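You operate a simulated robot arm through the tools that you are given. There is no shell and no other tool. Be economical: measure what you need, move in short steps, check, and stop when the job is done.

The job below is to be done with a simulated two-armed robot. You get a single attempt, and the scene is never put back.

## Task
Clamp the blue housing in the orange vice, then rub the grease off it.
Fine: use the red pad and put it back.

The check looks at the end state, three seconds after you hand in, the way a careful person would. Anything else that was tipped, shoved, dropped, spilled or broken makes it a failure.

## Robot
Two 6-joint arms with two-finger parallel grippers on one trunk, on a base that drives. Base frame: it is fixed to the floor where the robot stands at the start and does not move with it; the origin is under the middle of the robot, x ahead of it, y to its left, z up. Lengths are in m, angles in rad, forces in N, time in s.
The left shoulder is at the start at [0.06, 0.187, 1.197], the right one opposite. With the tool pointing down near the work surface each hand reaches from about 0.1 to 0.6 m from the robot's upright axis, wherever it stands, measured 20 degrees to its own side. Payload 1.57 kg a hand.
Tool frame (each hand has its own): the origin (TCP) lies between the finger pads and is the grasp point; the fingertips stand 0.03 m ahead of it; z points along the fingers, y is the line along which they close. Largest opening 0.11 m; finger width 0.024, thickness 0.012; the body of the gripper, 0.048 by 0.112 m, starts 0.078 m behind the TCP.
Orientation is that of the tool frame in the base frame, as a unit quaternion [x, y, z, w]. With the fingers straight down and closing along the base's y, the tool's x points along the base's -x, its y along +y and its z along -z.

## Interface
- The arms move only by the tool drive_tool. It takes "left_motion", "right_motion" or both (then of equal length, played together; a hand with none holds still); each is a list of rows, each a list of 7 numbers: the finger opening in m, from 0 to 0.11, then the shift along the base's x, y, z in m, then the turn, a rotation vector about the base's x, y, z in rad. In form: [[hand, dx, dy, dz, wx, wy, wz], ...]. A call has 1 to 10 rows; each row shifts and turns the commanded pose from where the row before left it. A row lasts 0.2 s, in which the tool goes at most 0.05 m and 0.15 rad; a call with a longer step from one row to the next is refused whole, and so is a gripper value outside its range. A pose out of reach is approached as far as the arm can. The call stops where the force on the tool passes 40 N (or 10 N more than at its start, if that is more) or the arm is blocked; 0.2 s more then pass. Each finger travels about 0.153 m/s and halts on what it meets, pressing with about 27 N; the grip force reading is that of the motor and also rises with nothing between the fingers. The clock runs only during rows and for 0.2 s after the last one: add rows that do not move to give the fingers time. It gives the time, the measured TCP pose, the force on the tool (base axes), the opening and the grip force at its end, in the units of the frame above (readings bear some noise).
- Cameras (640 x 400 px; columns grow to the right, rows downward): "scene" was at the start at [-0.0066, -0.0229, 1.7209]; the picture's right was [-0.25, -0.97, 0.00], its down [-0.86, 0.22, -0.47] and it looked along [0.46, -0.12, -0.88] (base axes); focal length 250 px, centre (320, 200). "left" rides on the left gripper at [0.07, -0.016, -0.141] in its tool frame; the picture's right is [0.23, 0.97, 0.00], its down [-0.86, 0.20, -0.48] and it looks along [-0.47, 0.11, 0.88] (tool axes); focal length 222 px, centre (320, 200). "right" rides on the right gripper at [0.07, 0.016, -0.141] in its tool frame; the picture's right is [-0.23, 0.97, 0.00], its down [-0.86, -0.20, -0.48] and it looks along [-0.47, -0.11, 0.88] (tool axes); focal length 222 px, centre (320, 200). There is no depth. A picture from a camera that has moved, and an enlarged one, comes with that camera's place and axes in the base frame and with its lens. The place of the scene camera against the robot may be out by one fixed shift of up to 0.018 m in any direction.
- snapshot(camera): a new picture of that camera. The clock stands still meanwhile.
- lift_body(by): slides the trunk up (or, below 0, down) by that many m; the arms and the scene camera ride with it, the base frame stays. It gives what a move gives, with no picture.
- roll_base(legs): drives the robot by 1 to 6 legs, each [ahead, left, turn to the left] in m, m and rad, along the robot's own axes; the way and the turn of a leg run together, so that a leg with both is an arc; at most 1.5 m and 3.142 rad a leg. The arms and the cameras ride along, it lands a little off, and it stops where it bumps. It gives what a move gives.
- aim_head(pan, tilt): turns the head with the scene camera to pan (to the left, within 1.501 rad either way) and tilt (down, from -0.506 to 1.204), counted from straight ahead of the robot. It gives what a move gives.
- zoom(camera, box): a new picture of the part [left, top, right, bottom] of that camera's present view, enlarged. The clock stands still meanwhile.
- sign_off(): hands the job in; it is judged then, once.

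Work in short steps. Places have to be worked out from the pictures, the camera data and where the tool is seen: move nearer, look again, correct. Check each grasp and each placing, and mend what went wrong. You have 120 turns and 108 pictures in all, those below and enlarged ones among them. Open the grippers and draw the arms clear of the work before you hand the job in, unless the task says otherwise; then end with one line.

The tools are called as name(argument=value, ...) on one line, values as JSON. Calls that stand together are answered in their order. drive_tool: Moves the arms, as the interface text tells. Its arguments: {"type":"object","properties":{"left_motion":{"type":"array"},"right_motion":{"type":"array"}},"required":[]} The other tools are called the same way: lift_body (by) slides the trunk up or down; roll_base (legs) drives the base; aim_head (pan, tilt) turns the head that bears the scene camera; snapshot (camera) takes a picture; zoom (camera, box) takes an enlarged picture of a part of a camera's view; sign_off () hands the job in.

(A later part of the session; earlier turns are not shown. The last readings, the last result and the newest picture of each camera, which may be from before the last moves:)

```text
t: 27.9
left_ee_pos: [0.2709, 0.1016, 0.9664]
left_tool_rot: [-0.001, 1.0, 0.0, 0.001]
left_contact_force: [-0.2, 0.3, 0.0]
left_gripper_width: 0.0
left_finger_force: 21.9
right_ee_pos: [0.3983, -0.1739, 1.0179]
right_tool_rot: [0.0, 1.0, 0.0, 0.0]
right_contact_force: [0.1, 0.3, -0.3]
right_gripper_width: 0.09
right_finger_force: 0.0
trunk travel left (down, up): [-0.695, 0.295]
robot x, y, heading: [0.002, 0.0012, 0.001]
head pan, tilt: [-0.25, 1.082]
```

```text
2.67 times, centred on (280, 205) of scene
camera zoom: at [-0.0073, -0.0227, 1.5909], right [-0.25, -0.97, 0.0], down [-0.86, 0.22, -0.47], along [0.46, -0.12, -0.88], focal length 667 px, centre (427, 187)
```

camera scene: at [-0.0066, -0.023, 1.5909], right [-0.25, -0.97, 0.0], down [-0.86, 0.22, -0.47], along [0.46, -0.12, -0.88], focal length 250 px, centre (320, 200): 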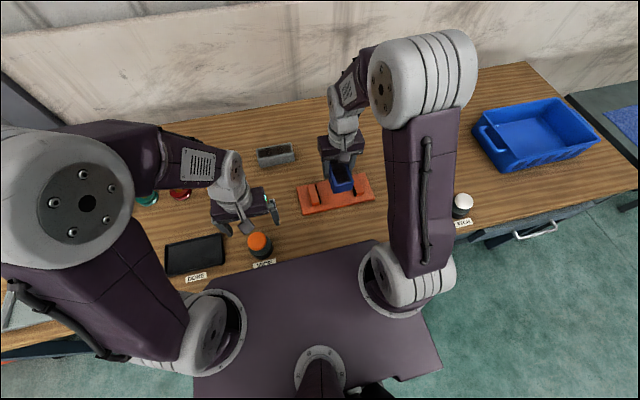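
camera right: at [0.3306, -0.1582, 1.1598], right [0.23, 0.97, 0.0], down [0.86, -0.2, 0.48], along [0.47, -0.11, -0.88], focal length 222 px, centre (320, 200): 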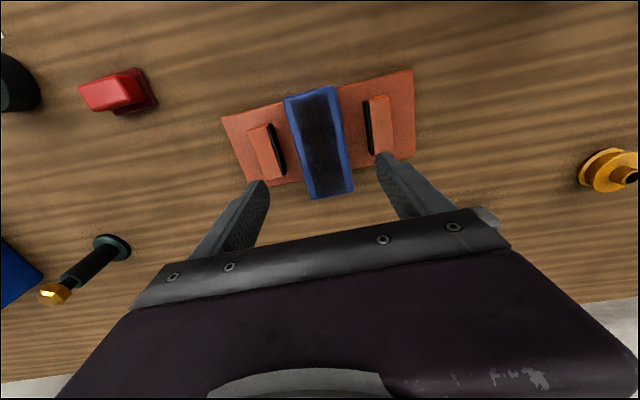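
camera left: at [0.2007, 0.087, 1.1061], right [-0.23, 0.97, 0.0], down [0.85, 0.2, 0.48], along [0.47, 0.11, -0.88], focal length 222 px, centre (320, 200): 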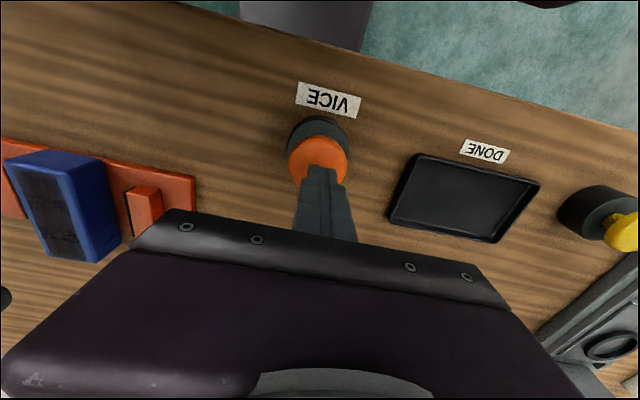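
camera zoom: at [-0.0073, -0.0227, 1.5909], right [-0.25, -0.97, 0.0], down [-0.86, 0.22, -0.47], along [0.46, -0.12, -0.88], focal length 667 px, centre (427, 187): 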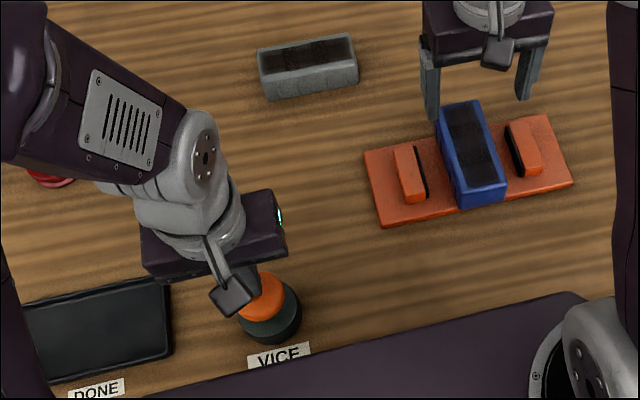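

The fingers are lined up over the cap. Pressing down in small steps.

drive_tool(left_motion=[[0, -0.002, 0, -0.015, 0, 0, 0], [0, 0, 0, -0.01, 0, 0, 0], [0, 0, 0, -0.005, 0, 0, 0], [0, 0, 0, 0, 0, 0, 0]])

drive_tool(left_motion=[[0, 0, 0, -0.004, 0, 0, 0], [0, 0, 0, -0.004, 0, 0, 0], [0, 0, 0, 0, 0, 0, 0]])

zoom(camera="scene", box=[160, 130, 400, 280])

```text
t: 28.9
left_ee_pos: [0.2682, 0.1022, 0.9362]
left_tool_rot: [-0.002, 1.0, 0.001, 0.002]
left_contact_force: [0.4, -1.9, 10.4]
left_gripper_width: 0.0
left_finger_force: 20.9
right_ee_pos: [0.3987, -0.1736, 1.0186]
right_tool_rot: [0.0, 1.0, 0.001, -0.001]
right_contact_force: [-0.1, -0.4, 0.0]
right_gripper_width: 0.0897
right_finger_force: 0.0
trunk travel left (down, up): [-0.695, 0.295]
robot x, y, heading: [-0.001, -0.0001, 0.0]
head pan, tilt: [-0.25, 1.082]
```

```text
t: 29.7
left_ee_pos: [0.2682, 0.1027, 0.9275]
left_tool_rot: [-0.001, 1.0, 0.0, 0.001]
left_contact_force: [1.5, 1.7, 13.0]
left_gripper_width: 0.0
left_finger_force: 21.0
right_ee_pos: [0.3981, -0.1744, 1.0179]
right_tool_rot: [0.0, 1.0, 0.001, 0.0]
right_contact_force: [0.1, 0.2, 0.9]
right_gripper_width: 0.0898
right_finger_force: 0.1
trunk travel left (down, up): [-0.695, 0.295]
robot x, y, heading: [-0.0013, -0.0034, -0.002]
head pan, tilt: [-0.25, 1.082]
```

```text
2.67 times, centred on (280, 205) of scene
camera zoom: at [-0.0077, -0.023, 1.591], right [-0.25, -0.97, 0.0], down [-0.86, 0.22, -0.47], along [0.46, -0.12, -0.88], focal length 667 px, centre (427, 187)
```

zoom: 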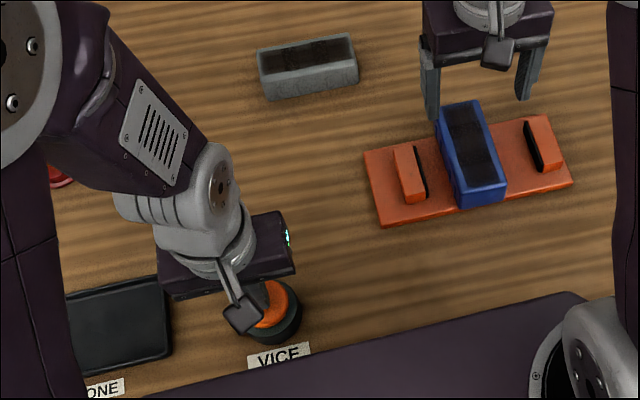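

The -y jaw moved outward on the press. I'll hold for a moment and see how far it goes.

drive_tool(left_motion=[[0, 0, 0, 0, 0, 0, 0], [0, 0, 0, 0, 0, 0, 0], [0, 0, 0, 0, 0, 0, 0], [0, 0, 0, 0, 0, 0, 0], [0, 0, 0, 0, 0, 0, 0]])

zoom(camera="scene", box=[160, 130, 400, 280])

drive_tool(left_motion=[[0, 0, 0, 0.02, 0, 0, 0], [0, 0, 0, 0.03, 0, 0, 0], [0, 0, 0, 0, 0, 0, 0], [0, 0, 0, 0, 0, 0, 0], [0, 0, 0, 0, 0, 0, 0]])

zoom(camera="scene", box=[160, 130, 400, 280])

```text
t: 30.9
left_ee_pos: [0.2678, 0.1026, 0.9273]
left_tool_rot: [-0.001, 1.0, 0.0, 0.002]
left_contact_force: [0.0, 2.1, 12.5]
left_gripper_width: 0.0
left_finger_force: 21.0
right_ee_pos: [0.3978, -0.1732, 1.0197]
right_tool_rot: [0.0, 1.0, 0.001, 0.002]
right_contact_force: [0.6, 0.8, 0.2]
right_gripper_width: 0.0899
right_finger_force: 0.0
trunk travel left (down, up): [-0.695, 0.295]
robot x, y, heading: [0.0011, -0.001, 0.004]
head pan, tilt: [-0.25, 1.082]
```

```text
2.67 times, centred on (280, 205) of scene
camera zoom: at [-0.0077, -0.0229, 1.591], right [-0.25, -0.97, 0.0], down [-0.86, 0.22, -0.47], along [0.46, -0.12, -0.88], focal length 667 px, centre (427, 187)
```

zoom: 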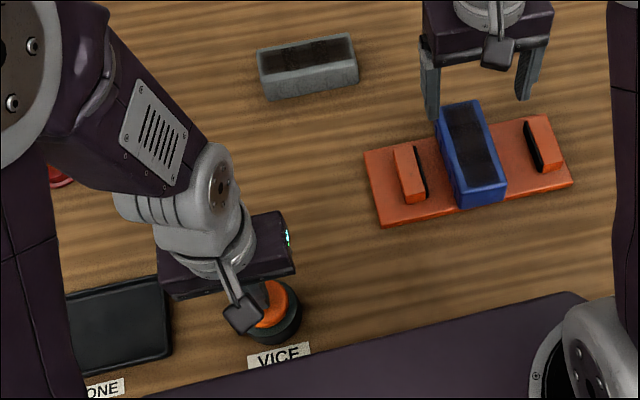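

```text
t: 32.1
left_ee_pos: [0.2685, 0.1033, 0.9775]
left_tool_rot: [-0.002, 1.0, 0.0, 0.001]
left_contact_force: [0.0, 0.8, 0.2]
left_gripper_width: 0.0
left_finger_force: 20.7
right_ee_pos: [0.3993, -0.173, 1.0178]
right_tool_rot: [0.0, 1.0, 0.001, 0.0]
right_contact_force: [-0.2, -0.2, 0.1]
right_gripper_width: 0.0901
right_finger_force: 0.1
trunk travel left (down, up): [-0.695, 0.295]
robot x, y, heading: [-0.0012, -0.0009, 0.002]
head pan, tilt: [-0.25, 1.082]
```

```text
2.67 times, centred on (280, 205) of scene
camera zoom: at [-0.0069, -0.0228, 1.5909], right [-0.25, -0.97, 0.0], down [-0.86, 0.22, -0.47], along [0.46, -0.12, -0.88], focal length 667 px, centre (427, 187)
```

zoom: 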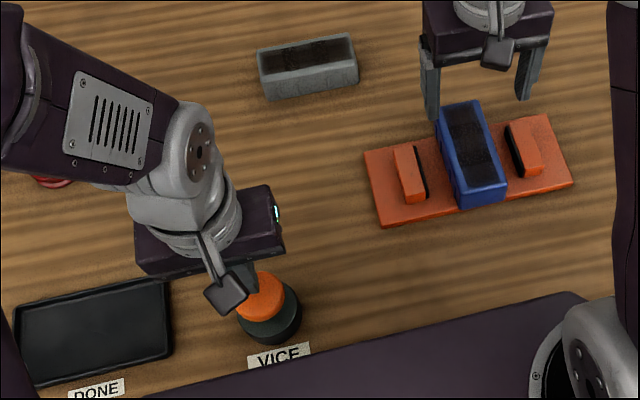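

The vice is spring-closed: holding VICE opens it by about 0.022 and releasing closes it to about 0.119. So the housing's 0.129 length goes between the jaws, inserted while the button is held. I'll regrasp the housing and turn it lengthwise.

drive_tool(right_motion=[[0.08, 0.001, 0.001, -0.04, 0, 0, 0], [0.08, 0, 0, -0.04, 0, 0, 0], [0.08, 0, 0, -0.03, 0, 0, 0], [0.08, 0, 0, -0.018, 0, 0, 0], [0.08, 0, 0, 0, 0, 0, 0]])

drive_tool(right_motion=[[0.065, 0, 0, 0, 0, 0, 0], [0.05, 0, 0, 0, 0, 0, 0], [0.03, 0, 0, 0, 0, 0, 0], [0.03, 0, 0, 0, 0, 0, 0]])

drive_tool(right_motion=[[0.03, 0, 0, 0.03, 0, 0, 0], [0.03, 0, 0, 0.04, 0, 0, 0], [0.03, 0, 0, 0.04, 0, 0, 0], [0.03, 0, 0, 0, 0, 0, 0]])

```text
t: 33.3
left_ee_pos: [0.267, 0.1024, 0.9783]
left_tool_rot: [-0.001, 1.0, 0.0, 0.001]
left_contact_force: [0.7, 0.8, 0.7]
left_gripper_width: 0.0
left_finger_force: 21.3
right_ee_pos: [0.4032, -0.1716, 0.8885]
right_tool_rot: [0.0, 1.0, 0.001, 0.0]
right_contact_force: [-0.5, -0.4, 0.1]
right_gripper_width: 0.0802
right_finger_force: 0.0
trunk travel left (down, up): [-0.695, 0.295]
robot x, y, heading: [0.0016, 0.0002, 0.002]
head pan, tilt: [-0.25, 1.082]
```

```text
t: 34.3
left_ee_pos: [0.2679, 0.1023, 0.9787]
left_tool_rot: [-0.001, 1.0, 0.0, 0.001]
left_contact_force: [-0.1, -1.3, 0.2]
left_gripper_width: 0.0003
left_finger_force: 21.3
right_ee_pos: [0.4025, -0.1721, 0.8888]
right_tool_rot: [-0.001, 1.0, 0.001, 0.0]
right_contact_force: [-0.4, 1.4, -0.3]
right_gripper_width: 0.0598
right_finger_force: 27.3
trunk travel left (down, up): [-0.695, 0.295]
robot x, y, heading: [0.0036, 0.004, -0.001]
head pan, tilt: [-0.25, 1.082]
```

```text
t: 35.3
left_ee_pos: [0.2689, 0.1032, 0.978]
left_tool_rot: [-0.001, 1.0, 0.0, 0.001]
left_contact_force: [0.1, 0.3, -0.2]
left_gripper_width: 0.0
left_finger_force: 21.4
right_ee_pos: [0.4024, -0.1707, 1.0001]
right_tool_rot: [-0.001, 1.0, 0.001, 0.001]
right_contact_force: [0.3, 0.4, -3.4]
right_gripper_width: 0.0599
right_finger_force: 26.8
trunk travel left (down, up): [-0.695, 0.295]
robot x, y, heading: [-0.0003, -0.0026, 0.004]
head pan, tilt: [-0.25, 1.082]
```

Regrasped and lifted. Now turning +90° above the vice.

drive_tool(right_motion=[[0.03, 0, 0, 0, 0, 0, 0.15], [0.03, 0, 0, 0, 0, 0, 0.15], [0.03, 0, 0, 0, 0, 0, 0.15], [0.03, 0, 0, 0, 0, 0, 0.15], [0.03, 0, 0, 0, 0, 0, 0.15], [0.03, 0, 0, 0, 0, 0, 0.15], [0.03, 0, 0, 0, 0, 0, 0.15], [0.03, 0, 0, 0, 0, 0, 0.15], [0.03, 0, 0, 0, 0, 0, 0.15], [0.03, 0, 0, 0, 0, 0, 0.15]])

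drive_tool(left_motion=[[0, 0, 0, -0.02, 0, 0, 0], [0, 0, 0, -0.015, 0, 0, 0], [0, 0, 0, -0.01, 0, 0, 0], [0, 0, 0, -0.006, 0, 0, 0], [0, 0, 0, 0, 0, 0, 0]], right_motion=[[0.03, 0, 0, 0, 0, 0, 0.0708], [0.03, -0.002, -0.008, 0, 0, 0, 0], [0.03, 0, 0, 0, 0, 0, 0], [0.03, 0, 0, 0, 0, 0, 0], [0.03, 0, 0, 0, 0, 0, 0]])

snapshot(camera="right")

zoom(camera="scene", box=[160, 130, 400, 280])

```text
t: 37.5
left_ee_pos: [0.2682, 0.1021, 0.9761]
left_tool_rot: [-0.001, 1.0, 0.0, 0.0]
left_contact_force: [0.6, 0.0, -0.1]
left_gripper_width: 0.0001
left_finger_force: 21.0
right_ee_pos: [0.4013, -0.1701, 0.9988]
right_tool_rot: [-0.683, 0.731, 0.001, -0.001]
right_contact_force: [-0.5, -0.1, -3.7]
right_gripper_width: 0.0599
right_finger_force: 27.0
trunk travel left (down, up): [-0.695, 0.295]
robot x, y, heading: [-0.0001, -0.0, -0.006]
head pan, tilt: [-0.25, 1.082]
```

```text
t: 38.7
left_ee_pos: [0.2688, 0.1017, 0.9264]
left_tool_rot: [-0.001, 1.0, 0.0, 0.001]
left_contact_force: [-0.7, -0.1, 13.1]
left_gripper_width: 0.0
left_finger_force: 21.3
right_ee_pos: [0.3985, -0.1801, 1.0]
right_tool_rot: [-0.707, 0.707, 0.001, -0.001]
right_contact_force: [0.1, -0.7, -4.8]
right_gripper_width: 0.0601
right_finger_force: 26.5
trunk travel left (down, up): [-0.695, 0.295]
robot x, y, heading: [-0.0022, -0.0022, -0.0]
head pan, tilt: [-0.25, 1.082]
```

```text
72 pictures are left
camera right: at [0.3832, -0.2504, 1.1405], right [-0.97, 0.23, 0.0], down [0.2, 0.85, 0.48], along [0.11, 0.47, -0.88], focal length 222 px, centre (320, 200)
```

right: 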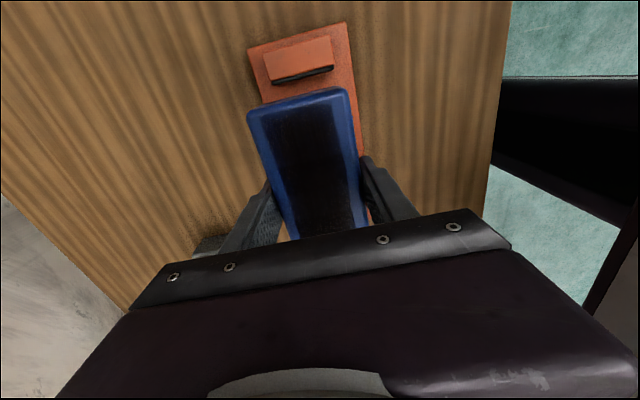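

```text
2.67 times, centred on (280, 205) of scene
camera zoom: at [-0.0074, -0.0237, 1.591], right [-0.25, -0.97, 0.0], down [-0.86, 0.22, -0.47], along [0.46, -0.12, -0.88], focal length 667 px, centre (427, 187)
```

zoom: 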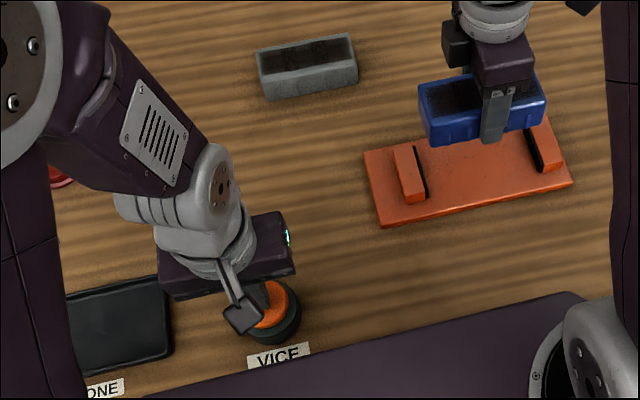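

The vice is held open. I'll zoom on the -y jaw to locate its inner face and the housing end.

zoom(camera="right", box=[230, 10, 390, 110])

zoom(camera="scene", box=[290, 150, 386, 210])

```text
4.00 times, centred on (310, 60) of right
camera zoom: at [0.3832, -0.2504, 1.1405], right [-0.97, 0.23, 0.0], down [0.2, 0.85, 0.48], along [0.11, 0.47, -0.88], focal length 888 px, centre (360, 760)
```

zoom: 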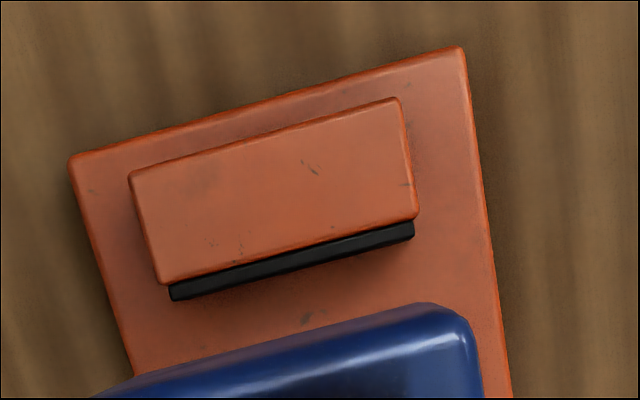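

```text
6.67 times, centred on (338, 180) of scene
camera zoom: at [-0.0074, -0.0237, 1.591], right [-0.25, -0.97, 0.0], down [-0.86, 0.22, -0.47], along [0.46, -0.12, -0.88], focal length 1668 px, centre (200, 333)
```

zoom: 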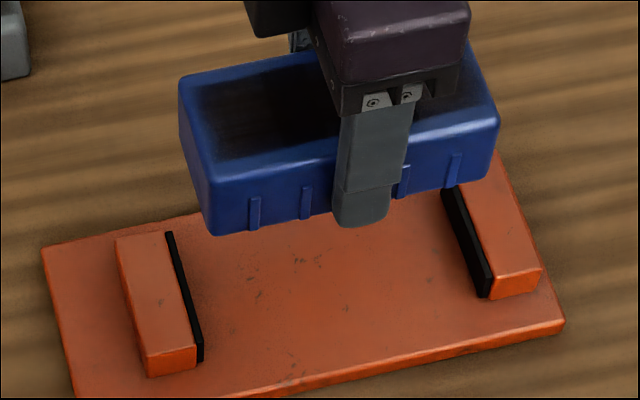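

Open gap is about y -0.254 to -0.112, and the housing spans about -0.244 to -0.117, so it should drop in. I'll lower to just above the jaws and check from the left camera.

drive_tool(right_motion=[[0.03, 0.002, -0.001, -0.03, 0, 0, 0], [0.03, 0, 0, -0.03, 0, 0, 0], [0.03, 0, 0, 0, 0, 0, 0]])

zoom(camera="left", box=[0, 100, 240, 250])

zoom(camera="right", box=[230, 10, 390, 110])

zoom(camera="scene", box=[290, 150, 386, 210])

```text
t: 39.5
left_ee_pos: [0.268, 0.1028, 0.9269]
left_tool_rot: [-0.001, 1.0, 0.0, 0.002]
left_contact_force: [0.8, -1.1, 13.0]
left_gripper_width: 0.0001
left_finger_force: 21.8
right_ee_pos: [0.3995, -0.1827, 0.9391]
right_tool_rot: [-0.707, 0.707, 0.001, -0.001]
right_contact_force: [-0.8, -0.5, -3.4]
right_gripper_width: 0.0597
right_finger_force: 27.0
trunk travel left (down, up): [-0.695, 0.295]
robot x, y, heading: [-0.0012, 0.0, 0.002]
head pan, tilt: [-0.25, 1.082]
```

```text
2.67 times, centred on (120, 175) of left
camera zoom: at [0.1985, 0.0868, 1.0673], right [-0.23, 0.97, 0.0], down [0.85, 0.2, 0.48], along [0.47, 0.11, -0.88], focal length 592 px, centre (853, 267)
```

zoom: 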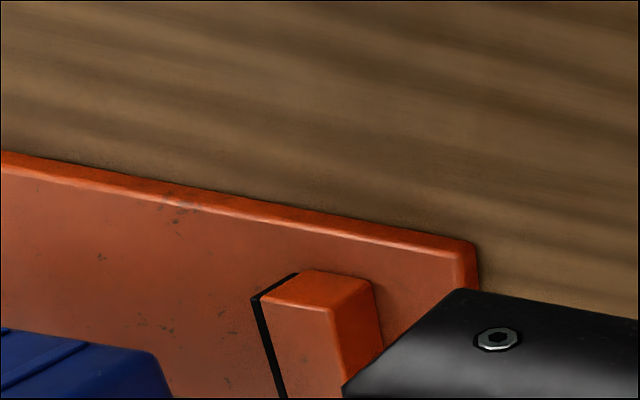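

```text
4.00 times, centred on (310, 60) of right
camera zoom: at [0.3835, -0.2516, 1.081], right [-0.97, 0.23, 0.0], down [0.2, 0.85, 0.48], along [0.11, 0.47, -0.88], focal length 888 px, centre (360, 760)
```

zoom: 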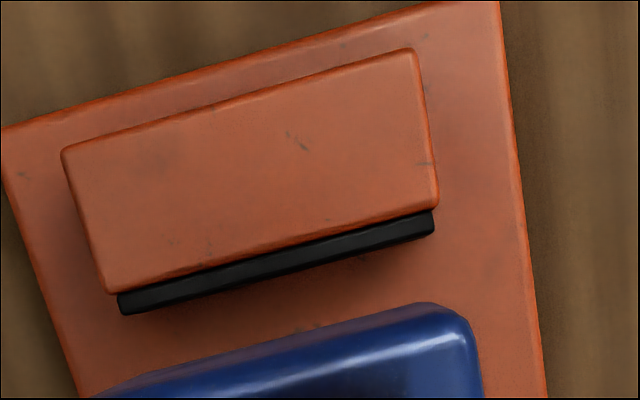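

```text
6.67 times, centred on (338, 180) of scene
camera zoom: at [-0.0074, -0.0237, 1.591], right [-0.25, -0.97, 0.0], down [-0.86, 0.22, -0.47], along [0.46, -0.12, -0.88], focal length 1668 px, centre (200, 333)
```

zoom: 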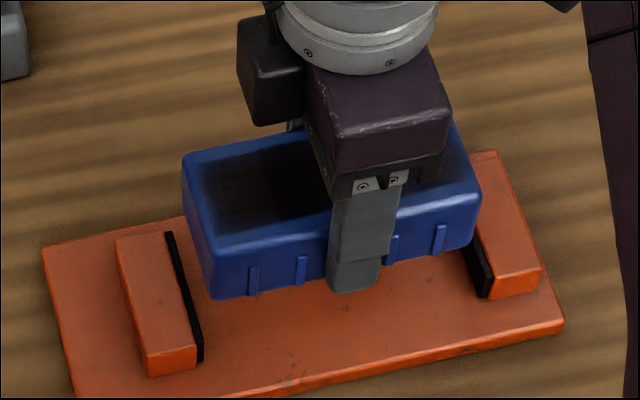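

Clearance looks like 6–9 mm at each end. Lowering to just above the plate, then touching down.

drive_tool(right_motion=[[0.03, 0, 0, -0.02, 0, 0, 0], [0.03, 0, 0, -0.015, 0, 0, 0], [0.03, 0, 0, -0.01, 0, 0, 0], [0.03, 0, 0, 0, 0, 0, 0]])

zoom(camera="scene", box=[290, 150, 386, 210])

zoom(camera="right", box=[230, 10, 390, 110])

```text
t: 40.5
left_ee_pos: [0.2686, 0.1029, 0.9263]
left_tool_rot: [-0.001, 1.0, 0.0, 0.001]
left_contact_force: [0.4, -0.2, 13.1]
left_gripper_width: 0.0
left_finger_force: 21.6
right_ee_pos: [0.4001, -0.1811, 0.8939]
right_tool_rot: [-0.707, 0.707, 0.001, -0.001]
right_contact_force: [-0.6, 0.0, -3.0]
right_gripper_width: 0.0598
right_finger_force: 27.3
trunk travel left (down, up): [-0.695, 0.295]
robot x, y, heading: [0.0019, 0.0013, 0.0]
head pan, tilt: [-0.25, 1.082]
```

```text
6.67 times, centred on (338, 180) of scene
camera zoom: at [-0.0072, -0.0238, 1.5909], right [-0.25, -0.97, 0.0], down [-0.86, 0.22, -0.47], along [0.46, -0.12, -0.88], focal length 1668 px, centre (200, 333)
```

zoom: 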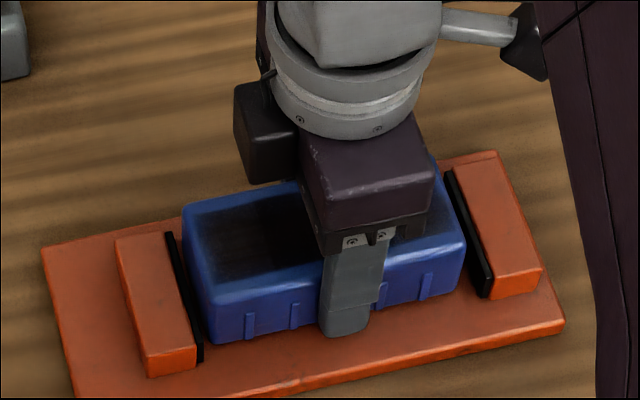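

```text
4.00 times, centred on (310, 60) of right
camera zoom: at [0.3848, -0.2513, 1.0351], right [-0.97, 0.23, 0.0], down [0.2, 0.85, 0.48], along [0.11, 0.47, -0.88], focal length 888 px, centre (360, 760)
```

zoom: 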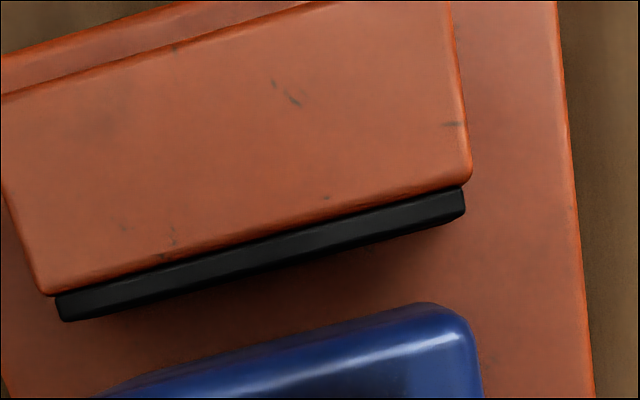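

The housing sits between the jaws. Touching down, then releasing with a modest opening.

drive_tool(right_motion=[[0.03, 0, 0, -0.004, 0, 0, 0], [0.03, 0, 0, -0.002, 0, 0, 0], [0.03, 0, 0, 0, 0, 0, 0]])

drive_tool(right_motion=[[0.07, 0, 0, 0, 0, 0, 0], [0.085, 0, 0, 0, 0, 0, 0], [0.085, 0, 0, 0, 0, 0, 0]])

drive_tool(right_motion=[[0.085, 0, 0, 0.03, 0, 0, 0], [0.085, 0, 0, 0.04, 0, 0, 0], [0.085, 0, 0, 0.04, 0, 0, 0], [0.085, 0, 0, 0.02, 0, 0, 0], [0.085, 0, 0, 0, 0, 0, 0]])

zoom(camera="scene", box=[290, 150, 386, 210])

snapshot(camera="right")

```text
t: 41.3
left_ee_pos: [0.2689, 0.1026, 0.9267]
left_tool_rot: [0.0, 1.0, 0.0, 0.001]
left_contact_force: [0.6, -1.1, 12.7]
left_gripper_width: 0.0
left_finger_force: 21.2
right_ee_pos: [0.4003, -0.1801, 0.888]
right_tool_rot: [0.707, -0.707, -0.001, 0.001]
right_contact_force: [-0.1, -0.6, -3.9]
right_gripper_width: 0.06
right_finger_force: 27.2
trunk travel left (down, up): [-0.695, 0.295]
robot x, y, heading: [-0.0004, -0.0026, 0.004]
head pan, tilt: [-0.25, 1.082]
```

```text
t: 42.1
left_ee_pos: [0.2687, 0.1039, 0.9278]
left_tool_rot: [-0.001, 1.0, 0.0, 0.001]
left_contact_force: [2.0, -2.7, 14.0]
left_gripper_width: 0.0001
left_finger_force: 21.5
right_ee_pos: [0.3991, -0.1804, 0.889]
right_tool_rot: [-0.707, 0.707, 0.001, -0.001]
right_contact_force: [0.5, -0.2, 1.5]
right_gripper_width: 0.085
right_finger_force: 0.0
trunk travel left (down, up): [-0.695, 0.295]
robot x, y, heading: [0.004, 0.0014, 0.002]
head pan, tilt: [-0.25, 1.082]
```

```text
t: 43.3
left_ee_pos: [0.2687, 0.1015, 0.9277]
left_tool_rot: [-0.001, 1.0, 0.0, 0.001]
left_contact_force: [1.7, -1.8, 12.1]
left_gripper_width: 0.0
left_finger_force: 21.7
right_ee_pos: [0.4021, -0.1815, 1.0195]
right_tool_rot: [-0.707, 0.707, 0.001, -0.001]
right_contact_force: [-0.3, 0.4, 0.0]
right_gripper_width: 0.0852
right_finger_force: 0.1
trunk travel left (down, up): [-0.695, 0.295]
robot x, y, heading: [-0.0027, 0.0008, 0.0]
head pan, tilt: [-0.25, 1.082]
```

```text
6.67 times, centred on (338, 180) of scene
camera zoom: at [-0.0071, -0.0238, 1.591], right [-0.25, -0.97, 0.0], down [-0.86, 0.22, -0.47], along [0.46, -0.12, -0.88], focal length 1668 px, centre (200, 333)
```

zoom: 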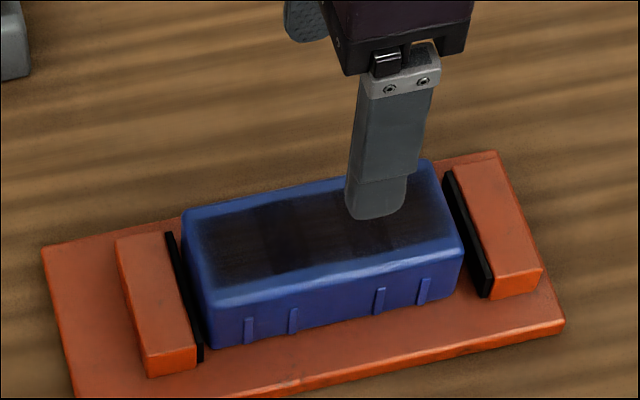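

```text
62 pictures are left
camera right: at [0.3868, -0.2521, 1.1608], right [-0.97, 0.23, 0.0], down [0.2, 0.85, 0.48], along [0.11, 0.47, -0.88], focal length 222 px, centre (320, 200)
```

right: 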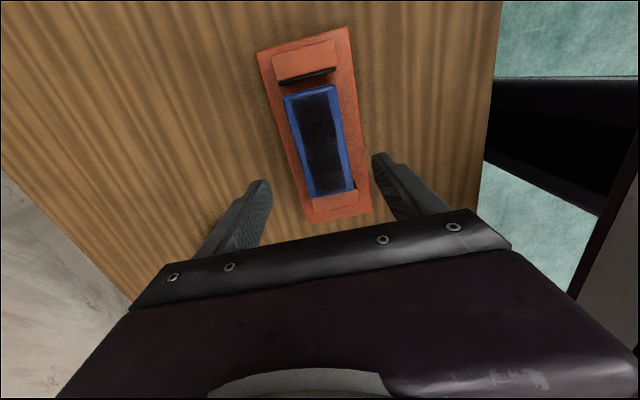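

Placed in the open vice. Releasing the button to clamp.

drive_tool(left_motion=[[0, 0, 0, 0.02, 0, 0, 0], [0, 0, 0, 0.04, 0, 0, 0], [0, 0, 0, 0.04, 0, 0, 0], [0, 0, 0, 0, 0, 0, 0], [0, 0, 0, 0, 0, 0, 0], [0, 0, 0, 0, 0, 0, 0]])

zoom(camera="scene", box=[290, 150, 386, 210])

```text
t: 44.7
left_ee_pos: [0.2697, 0.1041, 1.027]
left_tool_rot: [-0.001, 1.0, 0.0, 0.0]
left_contact_force: [0.1, 0.5, 0.6]
left_gripper_width: 0.0
left_finger_force: 21.2
right_ee_pos: [0.4006, -0.1804, 1.0187]
right_tool_rot: [0.707, -0.707, -0.001, 0.001]
right_contact_force: [0.5, -0.2, 0.4]
right_gripper_width: 0.085
right_finger_force: 0.1
trunk travel left (down, up): [-0.695, 0.295]
robot x, y, heading: [0.0027, -0.0029, -0.001]
head pan, tilt: [-0.25, 1.082]
```

```text
6.67 times, centred on (338, 180) of scene
camera zoom: at [-0.0069, -0.0228, 1.5909], right [-0.25, -0.97, 0.0], down [-0.86, 0.22, -0.47], along [0.46, -0.12, -0.88], focal length 1668 px, centre (200, 333)
```

zoom: 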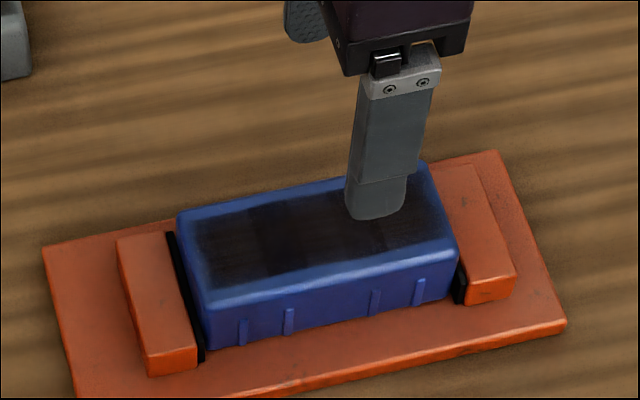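

The housing is clamped tight between both pads. Next I'll fetch the red pad, roughly at (0.29, -0.397). I'll move the right hand over there while turning the wrist back, and look.

drive_tool(right_motion=[[0.1, -0.01, -0.02, 0.02, 0, 0, -0.15], [0.1, -0.01, -0.02, 0.01, 0, 0, -0.15], [0.1, -0.01, -0.02, 0.01, 0, 0, -0.15], [0.1, -0.01, -0.02, 0, 0, 0, -0.15], [0.1, -0.01, -0.02, 0, 0, 0, -0.15], [0.1, -0.01, -0.02, 0, 0, 0, -0.15], [0.1, -0.01, -0.02, 0, 0, 0, -0.15], [0.1, -0.01, -0.02, 0, 0, 0, -0.15], [0.1, -0.01, -0.02, 0, 0, 0, -0.15], [0.1, -0.01, -0.02, 0, 0, 0, -0.15]])

drive_tool(right_motion=[[0.1, 0, 0, 0, 0, 0, -0.0708], [0.1, 0, 0, 0, 0, 0, 0]])

snapshot(camera="right")

```text
t: 46.9
left_ee_pos: [0.2695, 0.1027, 1.0271]
left_tool_rot: [-0.001, 1.0, 0.0, 0.001]
left_contact_force: [-0.1, 0.0, 0.6]
left_gripper_width: 0.0003
left_finger_force: 21.2
right_ee_pos: [0.3026, -0.3814, 1.0584]
right_tool_rot: [-0.034, 0.999, 0.0, -0.001]
right_contact_force: [-0.6, 1.1, 0.3]
right_gripper_width: 0.0999
right_finger_force: 0.1
trunk travel left (down, up): [-0.695, 0.295]
robot x, y, heading: [-0.0019, -0.0004, -0.003]
head pan, tilt: [-0.25, 1.082]
```

```text
t: 47.5
left_ee_pos: [0.2698, 0.1035, 1.0274]
left_tool_rot: [-0.001, 1.0, -0.001, 0.001]
left_contact_force: [-0.5, 0.5, 0.0]
left_gripper_width: 0.0001
left_finger_force: 21.6
right_ee_pos: [0.303, -0.3829, 1.0586]
right_tool_rot: [0.001, 1.0, 0.001, 0.0]
right_contact_force: [-0.1, 0.2, -0.4]
right_gripper_width: 0.1002
right_finger_force: 0.0
trunk travel left (down, up): [-0.695, 0.295]
robot x, y, heading: [-0.0032, -0.0001, -0.001]
head pan, tilt: [-0.25, 1.082]
```

```text
60 pictures are left
camera right: at [0.2332, -0.3661, 1.1995], right [0.23, 0.97, 0.0], down [0.85, -0.2, 0.48], along [0.47, -0.11, -0.88], focal length 222 px, centre (320, 200)
```

right: 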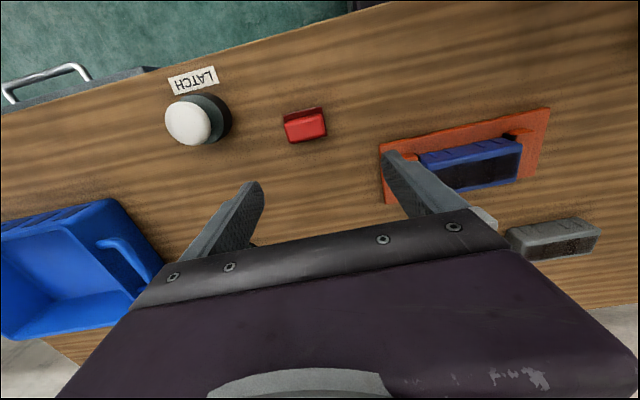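

zoom(camera="right", box=[260, 90, 356, 150])

```text
6.67 times, centred on (308, 120) of right
camera zoom: at [0.2332, -0.3661, 1.1995], right [0.23, 0.97, 0.0], down [0.85, -0.2, 0.48], along [0.47, -0.11, -0.88], focal length 1481 px, centre (400, 733)
```

zoom: 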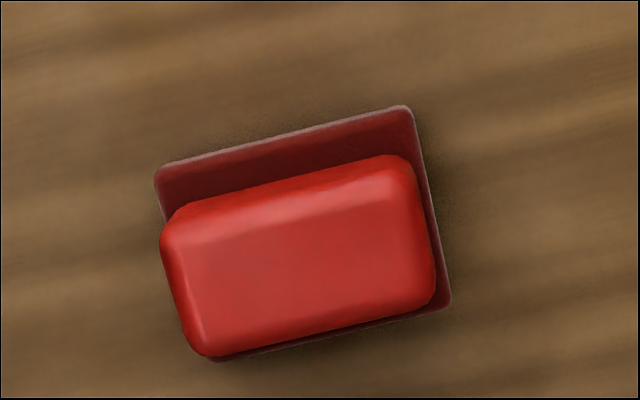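

The red block sits on a dark-red base plate or tray at about (0.292, -0.401). The block is about 0.05 (y) by 0.03 (x) and 0.04 high. I'll align over it and descend partway.

drive_tool(right_motion=[[0.1, -0.011, -0.0175, -0.03, 0, 0, 0], [0.1, 0, 0, -0.04, 0, 0, 0], [0.1, 0, 0, -0.04, 0, 0, 0], [0.1, 0, 0, 0, 0, 0, 0]])

snapshot(camera="right")

```text
t: 48.5
left_ee_pos: [0.2698, 0.1043, 1.0267]
left_tool_rot: [0.0, 1.0, 0.0, 0.001]
left_contact_force: [-1.3, -0.5, -0.1]
left_gripper_width: 0.0
left_finger_force: 21.6
right_ee_pos: [0.2909, -0.3985, 0.9502]
right_tool_rot: [0.0, 1.0, 0.0, 0.0]
right_contact_force: [-0.2, 0.2, 0.2]
right_gripper_width: 0.1001
right_finger_force: 0.1
trunk travel left (down, up): [-0.695, 0.295]
robot x, y, heading: [0.0033, 0.002, -0.002]
head pan, tilt: [-0.25, 1.082]
```

```text
58 pictures are left
camera right: at [0.2212, -0.3833, 1.0902], right [0.23, 0.97, 0.0], down [0.85, -0.2, 0.48], along [0.47, -0.11, -0.88], focal length 222 px, centre (320, 200)
```

right: 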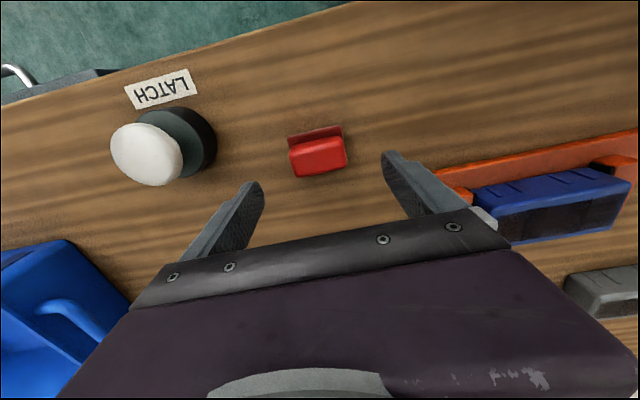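

zoom(camera="right", box=[272, 115, 368, 185])

```text
5.71 times, centred on (320, 150) of right
camera zoom: at [0.2212, -0.3833, 1.0902], right [0.23, 0.97, 0.0], down [0.85, -0.2, 0.48], along [0.47, -0.11, -0.88], focal length 1269 px, centre (320, 486)
```

zoom: 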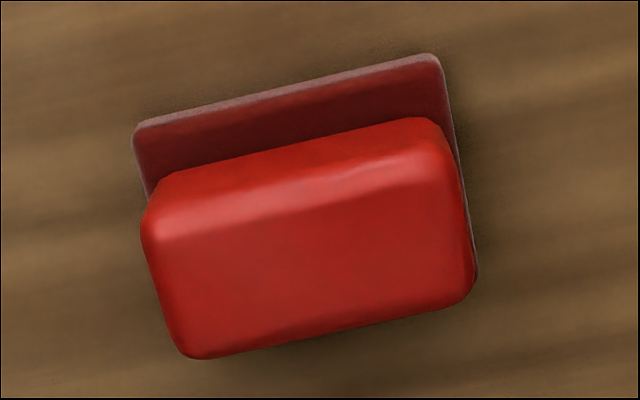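

This looks like a felt base with a red handle block on top, the handle centred at (0.2915, -0.401) with its top near z≈0.882. I'll descend to TCP 0.885 so the tips are 0.015 above the table, then grasp along y.

drive_tool(right_motion=[[0.1, 0.001, -0.002, -0.03, 0, 0, 0], [0.1, 0, 0, -0.02, 0, 0, 0], [0.1, 0, 0, -0.015, 0, 0, 0], [0.1, 0, 0, 0, 0, 0, 0]])

drive_tool(right_motion=[[0.075, 0, 0, 0, 0, 0, 0], [0.06, 0, 0, 0, 0, 0, 0], [0.045, 0, 0, 0, 0, 0, 0], [0.03, 0, 0, 0, 0, 0, 0], [0.03, 0, 0, 0, 0, 0, 0]])

drive_tool(right_motion=[[0.03, 0, 0, 0.03, 0, 0, 0], [0.03, 0, 0, 0.04, 0, 0, 0], [0.03, 0, 0, 0.03, 0, 0, 0], [0.03, 0, 0, 0, 0, 0, 0]])

snapshot(camera="right")

```text
t: 49.5
left_ee_pos: [0.2685, 0.1036, 1.0271]
left_tool_rot: [-0.001, 1.0, 0.0, 0.001]
left_contact_force: [-0.1, -0.1, 0.1]
left_gripper_width: 0.0003
left_finger_force: 21.5
right_ee_pos: [0.2921, -0.3997, 0.8834]
right_tool_rot: [-0.001, 1.0, 0.0, 0.0]
right_contact_force: [-0.7, -0.3, -0.3]
right_gripper_width: 0.0999
right_finger_force: 0.1
trunk travel left (down, up): [-0.695, 0.295]
robot x, y, heading: [0.0019, -0.0013, 0.001]
head pan, tilt: [-0.25, 1.082]
```

```text
t: 50.7
left_ee_pos: [0.2702, 0.103, 1.0267]
left_tool_rot: [0.0, 1.0, 0.0, 0.0]
left_contact_force: [0.3, -0.4, 0.0]
left_gripper_width: 0.0
left_finger_force: 21.6
right_ee_pos: [0.2925, -0.3994, 0.8834]
right_tool_rot: [0.001, 1.0, 0.001, 0.0]
right_contact_force: [-0.3, -0.1, -0.2]
right_gripper_width: 0.0551
right_finger_force: 27.0
trunk travel left (down, up): [-0.695, 0.295]
robot x, y, heading: [0.0024, -0.0027, -0.004]
head pan, tilt: [-0.25, 1.082]
```

```text
t: 51.7
left_ee_pos: [0.2713, 0.1028, 1.0276]
left_tool_rot: [-0.001, 1.0, 0.0, 0.0]
left_contact_force: [0.0, 0.9, 0.1]
left_gripper_width: 0.0
left_finger_force: 21.2
right_ee_pos: [0.292, -0.4008, 0.9843]
right_tool_rot: [0.0, 1.0, 0.001, 0.0]
right_contact_force: [0.2, 0.7, -0.8]
right_gripper_width: 0.055
right_finger_force: 27.2
trunk travel left (down, up): [-0.695, 0.295]
robot x, y, heading: [-0.0032, -0.0027, -0.009]
head pan, tilt: [-0.25, 1.082]
```

```text
56 pictures are left
camera right: at [0.2222, -0.3844, 1.125], right [0.23, 0.97, 0.0], down [0.86, -0.2, 0.48], along [0.47, -0.11, -0.88], focal length 222 px, centre (320, 200)
```

right: 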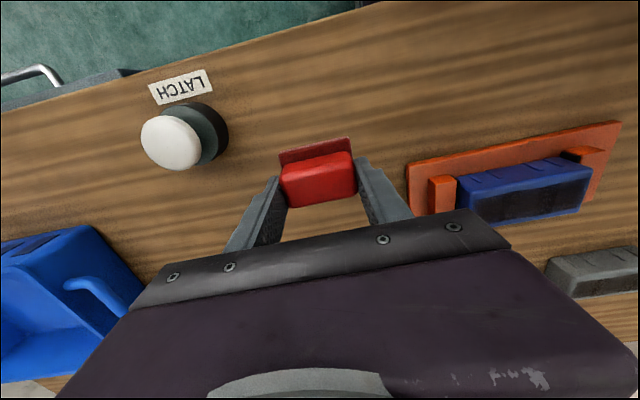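

The pad, base included, is in hand. It was resting with TCP at (0.2922, -0.3995, 0.8834), so its bottom is 0.043 below the TCP. I'll carry it above the housing; contact is expected near TCP z≈0.935.

drive_tool(right_motion=[[0.03, 0.01, 0.04, 0.01, 0, 0, 0], [0.03, 0.02, 0.04, 0, 0, 0, 0], [0.03, 0.02, 0.04, 0, 0, 0, 0], [0.03, 0.02, 0.04, 0, 0, 0, 0], [0.03, 0.02, 0.04, 0, 0, 0, 0], [0.03, 0.018, 0.025, 0, 0, 0, 0], [0.03, 0, 0, 0, 0, 0, 0]])

zoom(camera="scene", box=[290, 150, 386, 210])

snapshot(camera="right")

```text
t: 53.3
left_ee_pos: [0.2699, 0.1034, 1.0282]
left_tool_rot: [-0.002, 1.0, 0.0, 0.001]
left_contact_force: [0.0, -0.5, -0.4]
left_gripper_width: 0.0
left_finger_force: 21.0
right_ee_pos: [0.3983, -0.1744, 0.9936]
right_tool_rot: [0.0, 1.0, 0.001, 0.0]
right_contact_force: [-0.4, 0.1, -0.7]
right_gripper_width: 0.0551
right_finger_force: 26.3
trunk travel left (down, up): [-0.695, 0.295]
robot x, y, heading: [-0.0008, -0.0, 0.004]
head pan, tilt: [-0.25, 1.082]
```

```text
6.67 times, centred on (338, 180) of scene
camera zoom: at [-0.0071, -0.0233, 1.5909], right [-0.25, -0.97, 0.0], down [-0.86, 0.22, -0.47], along [0.46, -0.12, -0.88], focal length 1668 px, centre (200, 333)
```

zoom: 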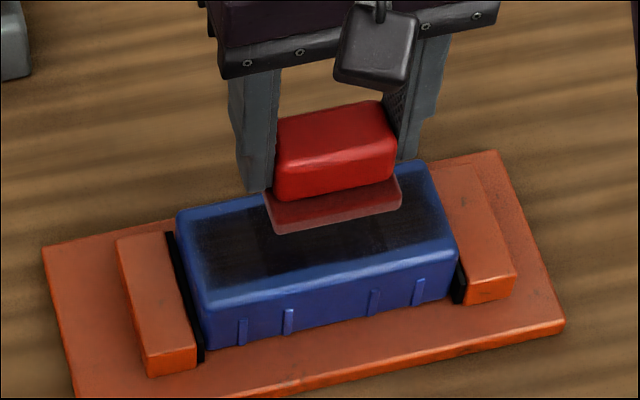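

```text
54 pictures are left
camera right: at [0.3287, -0.1598, 1.1349], right [0.23, 0.97, 0.0], down [0.85, -0.2, 0.48], along [0.47, -0.11, -0.88], focal length 222 px, centre (320, 200)
```

right: 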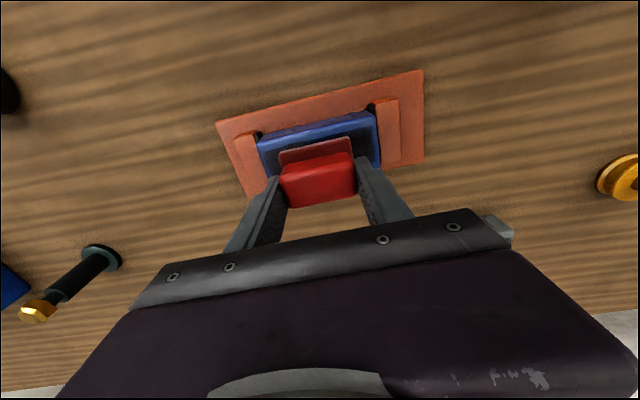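

The pad is over the housing and aligned. I'll lower until light contact.

drive_tool(right_motion=[[0.03, 0.001, 0, -0.03, 0, 0, 0], [0.03, 0, 0, -0.02, 0, 0, 0], [0.03, 0, 0, 0, 0, 0, 0]])

drive_tool(right_motion=[[0.03, 0, 0, -0.004, 0, 0, 0], [0.03, 0, 0, -0.003, 0, 0, 0], [0.03, 0, 0, 0, 0, 0, 0]])

```text
t: 54.1
left_ee_pos: [0.2698, 0.1031, 1.0282]
left_tool_rot: [0.0, 1.0, -0.001, 0.002]
left_contact_force: [-0.6, 0.0, 1.2]
left_gripper_width: 0.0
left_finger_force: 21.1
right_ee_pos: [0.3992, -0.1754, 0.9441]
right_tool_rot: [0.0, 1.0, 0.001, 0.001]
right_contact_force: [0.2, -2.0, 13.0]
right_gripper_width: 0.0551
right_finger_force: 27.1
trunk travel left (down, up): [-0.695, 0.295]
robot x, y, heading: [-0.0017, -0.0018, -0.003]
head pan, tilt: [-0.25, 1.082]
```

```text
t: 54.6
left_ee_pos: [0.2673, 0.1022, 1.028]
left_tool_rot: [0.0, 1.0, 0.0, 0.002]
left_contact_force: [-0.1, 0.5, -0.4]
left_gripper_width: 0.0001
left_finger_force: 21.2
right_ee_pos: [0.399, -0.1759, 0.942]
right_tool_rot: [0.0, 1.0, 0.001, 0.004]
right_contact_force: [-4.9, 0.1, 24.3]
right_gripper_width: 0.055
right_finger_force: 27.1
trunk travel left (down, up): [-0.695, 0.295]
robot x, y, heading: [-0.0007, 0.0035, 0.001]
head pan, tilt: [-0.25, 1.082]
stopped in row 2 (right hand): the force on the tool passed its limit (the readings are from after the stop); the commanded pose is now the measured one
```

Contact is around z=0.944. I'll ease up slightly to about 10–15 N and stroke along y.

drive_tool(right_motion=[[0.03, 0, 0, 0.001, 0, 0, 0], [0.03, 0, -0.01, 0, 0, 0, 0], [0.03, 0, -0.01, 0, 0, 0, 0], [0.03, 0, -0.01, 0, 0, 0, 0], [0.03, 0, 0.01, 0, 0, 0, 0], [0.03, 0, 0.01, 0, 0, 0, 0], [0.03, 0, 0.01, 0, 0, 0, 0]])

zoom(camera="scene", box=[290, 150, 386, 210])

```text
t: 56.2
left_ee_pos: [0.2687, 0.1022, 1.0285]
left_tool_rot: [0.0, 1.0, 0.0, 0.002]
left_contact_force: [-0.2, 0.1, -0.5]
left_gripper_width: 0.0001
left_finger_force: 21.2
right_ee_pos: [0.4005, -0.1762, 0.9422]
right_tool_rot: [0.001, 1.0, 0.001, 0.005]
right_contact_force: [0.5, -6.8, 20.2]
right_gripper_width: 0.0551
right_finger_force: 27.1
trunk travel left (down, up): [-0.695, 0.295]
robot x, y, heading: [0.0003, -0.0036, 0.004]
head pan, tilt: [-0.25, 1.082]
```

```text
6.67 times, centred on (338, 180) of scene
camera zoom: at [-0.0091, -0.024, 1.5911], right [-0.25, -0.97, 0.0], down [-0.85, 0.22, -0.47], along [0.46, -0.12, -0.88], focal length 1668 px, centre (200, 333)
```

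zoom: 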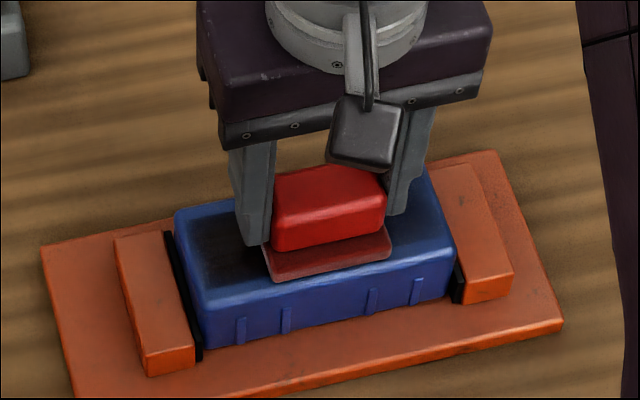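

The stroked area is clean. Now the +y half: strokes to y≈-0.144 and back, then to -0.207 and back.

drive_tool(right_motion=[[0.03, 0, 0.01, 0, 0, 0, 0], [0.03, 0, 0.01, 0, 0, 0, 0], [0.03, 0, 0.01, 0, 0, 0, 0], [0.03, 0, 0.003, 0, 0, 0, 0], [0.03, 0, -0.01, 0, 0, 0, 0], [0.03, 0, -0.01, 0, 0, 0, 0], [0.03, 0, -0.013, 0, 0, 0, 0]])

drive_tool(right_motion=[[0.03, 0, -0.01, 0, 0, 0, 0], [0.03, 0, -0.01, 0, 0, 0, 0], [0.03, 0, -0.01, 0, 0, 0, 0], [0.03, 0, -0.003, 0, 0, 0, 0], [0.03, 0, 0.01, 0, 0, 0, 0], [0.03, 0, 0.01, 0, 0, 0, 0], [0.03, 0, 0.013, 0, 0, 0, 0]])

drive_tool(right_motion=[[0.03, 0, 0, 0.03, 0, 0, 0], [0.03, 0, 0, 0.04, 0, 0, 0], [0.03, 0, -0.03, 0.01, 0, 0, 0], [0.03, 0, -0.04, 0, 0, 0, 0], [0.03, 0, -0.04, 0, 0, 0, 0], [0.03, 0, 0, 0, 0, 0, 0]])

zoom(camera="scene", box=[290, 150, 386, 210])

```text
t: 57.8
left_ee_pos: [0.2683, 0.1058, 1.0278]
left_tool_rot: [-0.001, 1.0, -0.002, 0.002]
left_contact_force: [-0.3, 0.8, 0.3]
left_gripper_width: 0.0
left_finger_force: 21.3
right_ee_pos: [0.3997, -0.1739, 0.9416]
right_tool_rot: [0.0, 1.0, 0.0, 0.005]
right_contact_force: [0.1, 7.3, 25.2]
right_gripper_width: 0.0549
right_finger_force: 27.0
trunk travel left (down, up): [-0.695, 0.295]
robot x, y, heading: [-0.0014, 0.0037, -0.0]
head pan, tilt: [-0.25, 1.082]
```

```text
t: 59.4
left_ee_pos: [0.2687, 0.1015, 1.0279]
left_tool_rot: [0.0, 1.0, 0.0, 0.001]
left_contact_force: [0.1, 0.1, -0.7]
left_gripper_width: 0.0
left_finger_force: 21.0
right_ee_pos: [0.3994, -0.1764, 0.9409]
right_tool_rot: [0.0, 1.0, 0.001, 0.003]
right_contact_force: [0.6, -5.9, 21.9]
right_gripper_width: 0.0548
right_finger_force: 26.7
trunk travel left (down, up): [-0.695, 0.295]
robot x, y, heading: [0.0, 0.0005, -0.0]
head pan, tilt: [-0.25, 1.082]
```

```text
t: 60.8
left_ee_pos: [0.2698, 0.1028, 1.0272]
left_tool_rot: [-0.001, 1.0, 0.001, 0.002]
left_contact_force: [0.1, -0.1, 0.7]
left_gripper_width: 0.0
left_finger_force: 21.8
right_ee_pos: [0.4008, -0.2856, 1.0214]
right_tool_rot: [-0.001, 1.0, 0.001, 0.003]
right_contact_force: [-0.1, -0.4, -0.1]
right_gripper_width: 0.055
right_finger_force: 27.3
trunk travel left (down, up): [-0.695, 0.295]
robot x, y, heading: [0.0002, 0.0012, -0.0]
head pan, tilt: [-0.25, 1.082]
```

```text
6.67 times, centred on (338, 180) of scene
camera zoom: at [-0.0063, -0.0222, 1.5909], right [-0.25, -0.97, 0.0], down [-0.86, 0.22, -0.47], along [0.46, -0.12, -0.88], focal length 1668 px, centre (200, 333)
```

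zoom: 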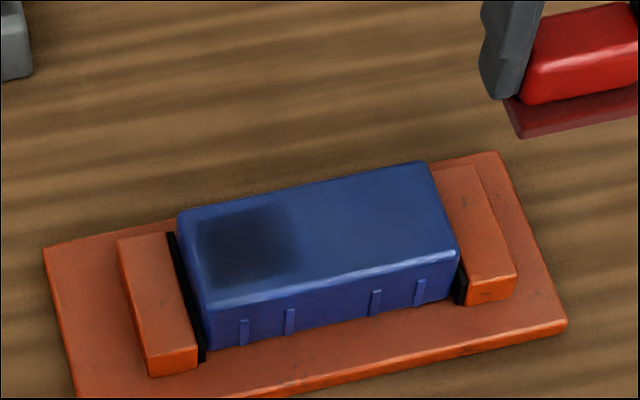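

The middle and -y end are clean, but some grease remains at the +y end. I'll go back and stroke further towards +y.

drive_tool(right_motion=[[0.03, -0.001, 0.04, 0, 0, 0, 0], [0.03, 0, 0.04, 0, 0, 0, 0], [0.03, 0, 0.045, -0.015, 0, 0, 0], [0.03, 0, 0, -0.04, 0, 0, 0], [0.03, 0, 0, -0.014, 0, 0, 0], [0.03, 0, 0, -0.007, 0, 0, 0], [0.03, 0, 0, 0, 0, 0, 0]])

```text
t: 62.4
left_ee_pos: [0.2701, 0.1025, 1.0278]
left_tool_rot: [0.0, 1.0, 0.0, 0.001]
left_contact_force: [0.4, -0.4, 0.3]
left_gripper_width: 0.0004
left_finger_force: 21.0
right_ee_pos: [0.4001, -0.1607, 0.9451]
right_tool_rot: [0.0, 1.0, 0.001, 0.003]
right_contact_force: [-0.1, -0.2, -0.6]
right_gripper_width: 0.0548
right_finger_force: 26.6
trunk travel left (down, up): [-0.695, 0.295]
robot x, y, heading: [0.0025, -0.0026, -0.003]
head pan, tilt: [-0.25, 1.082]
```

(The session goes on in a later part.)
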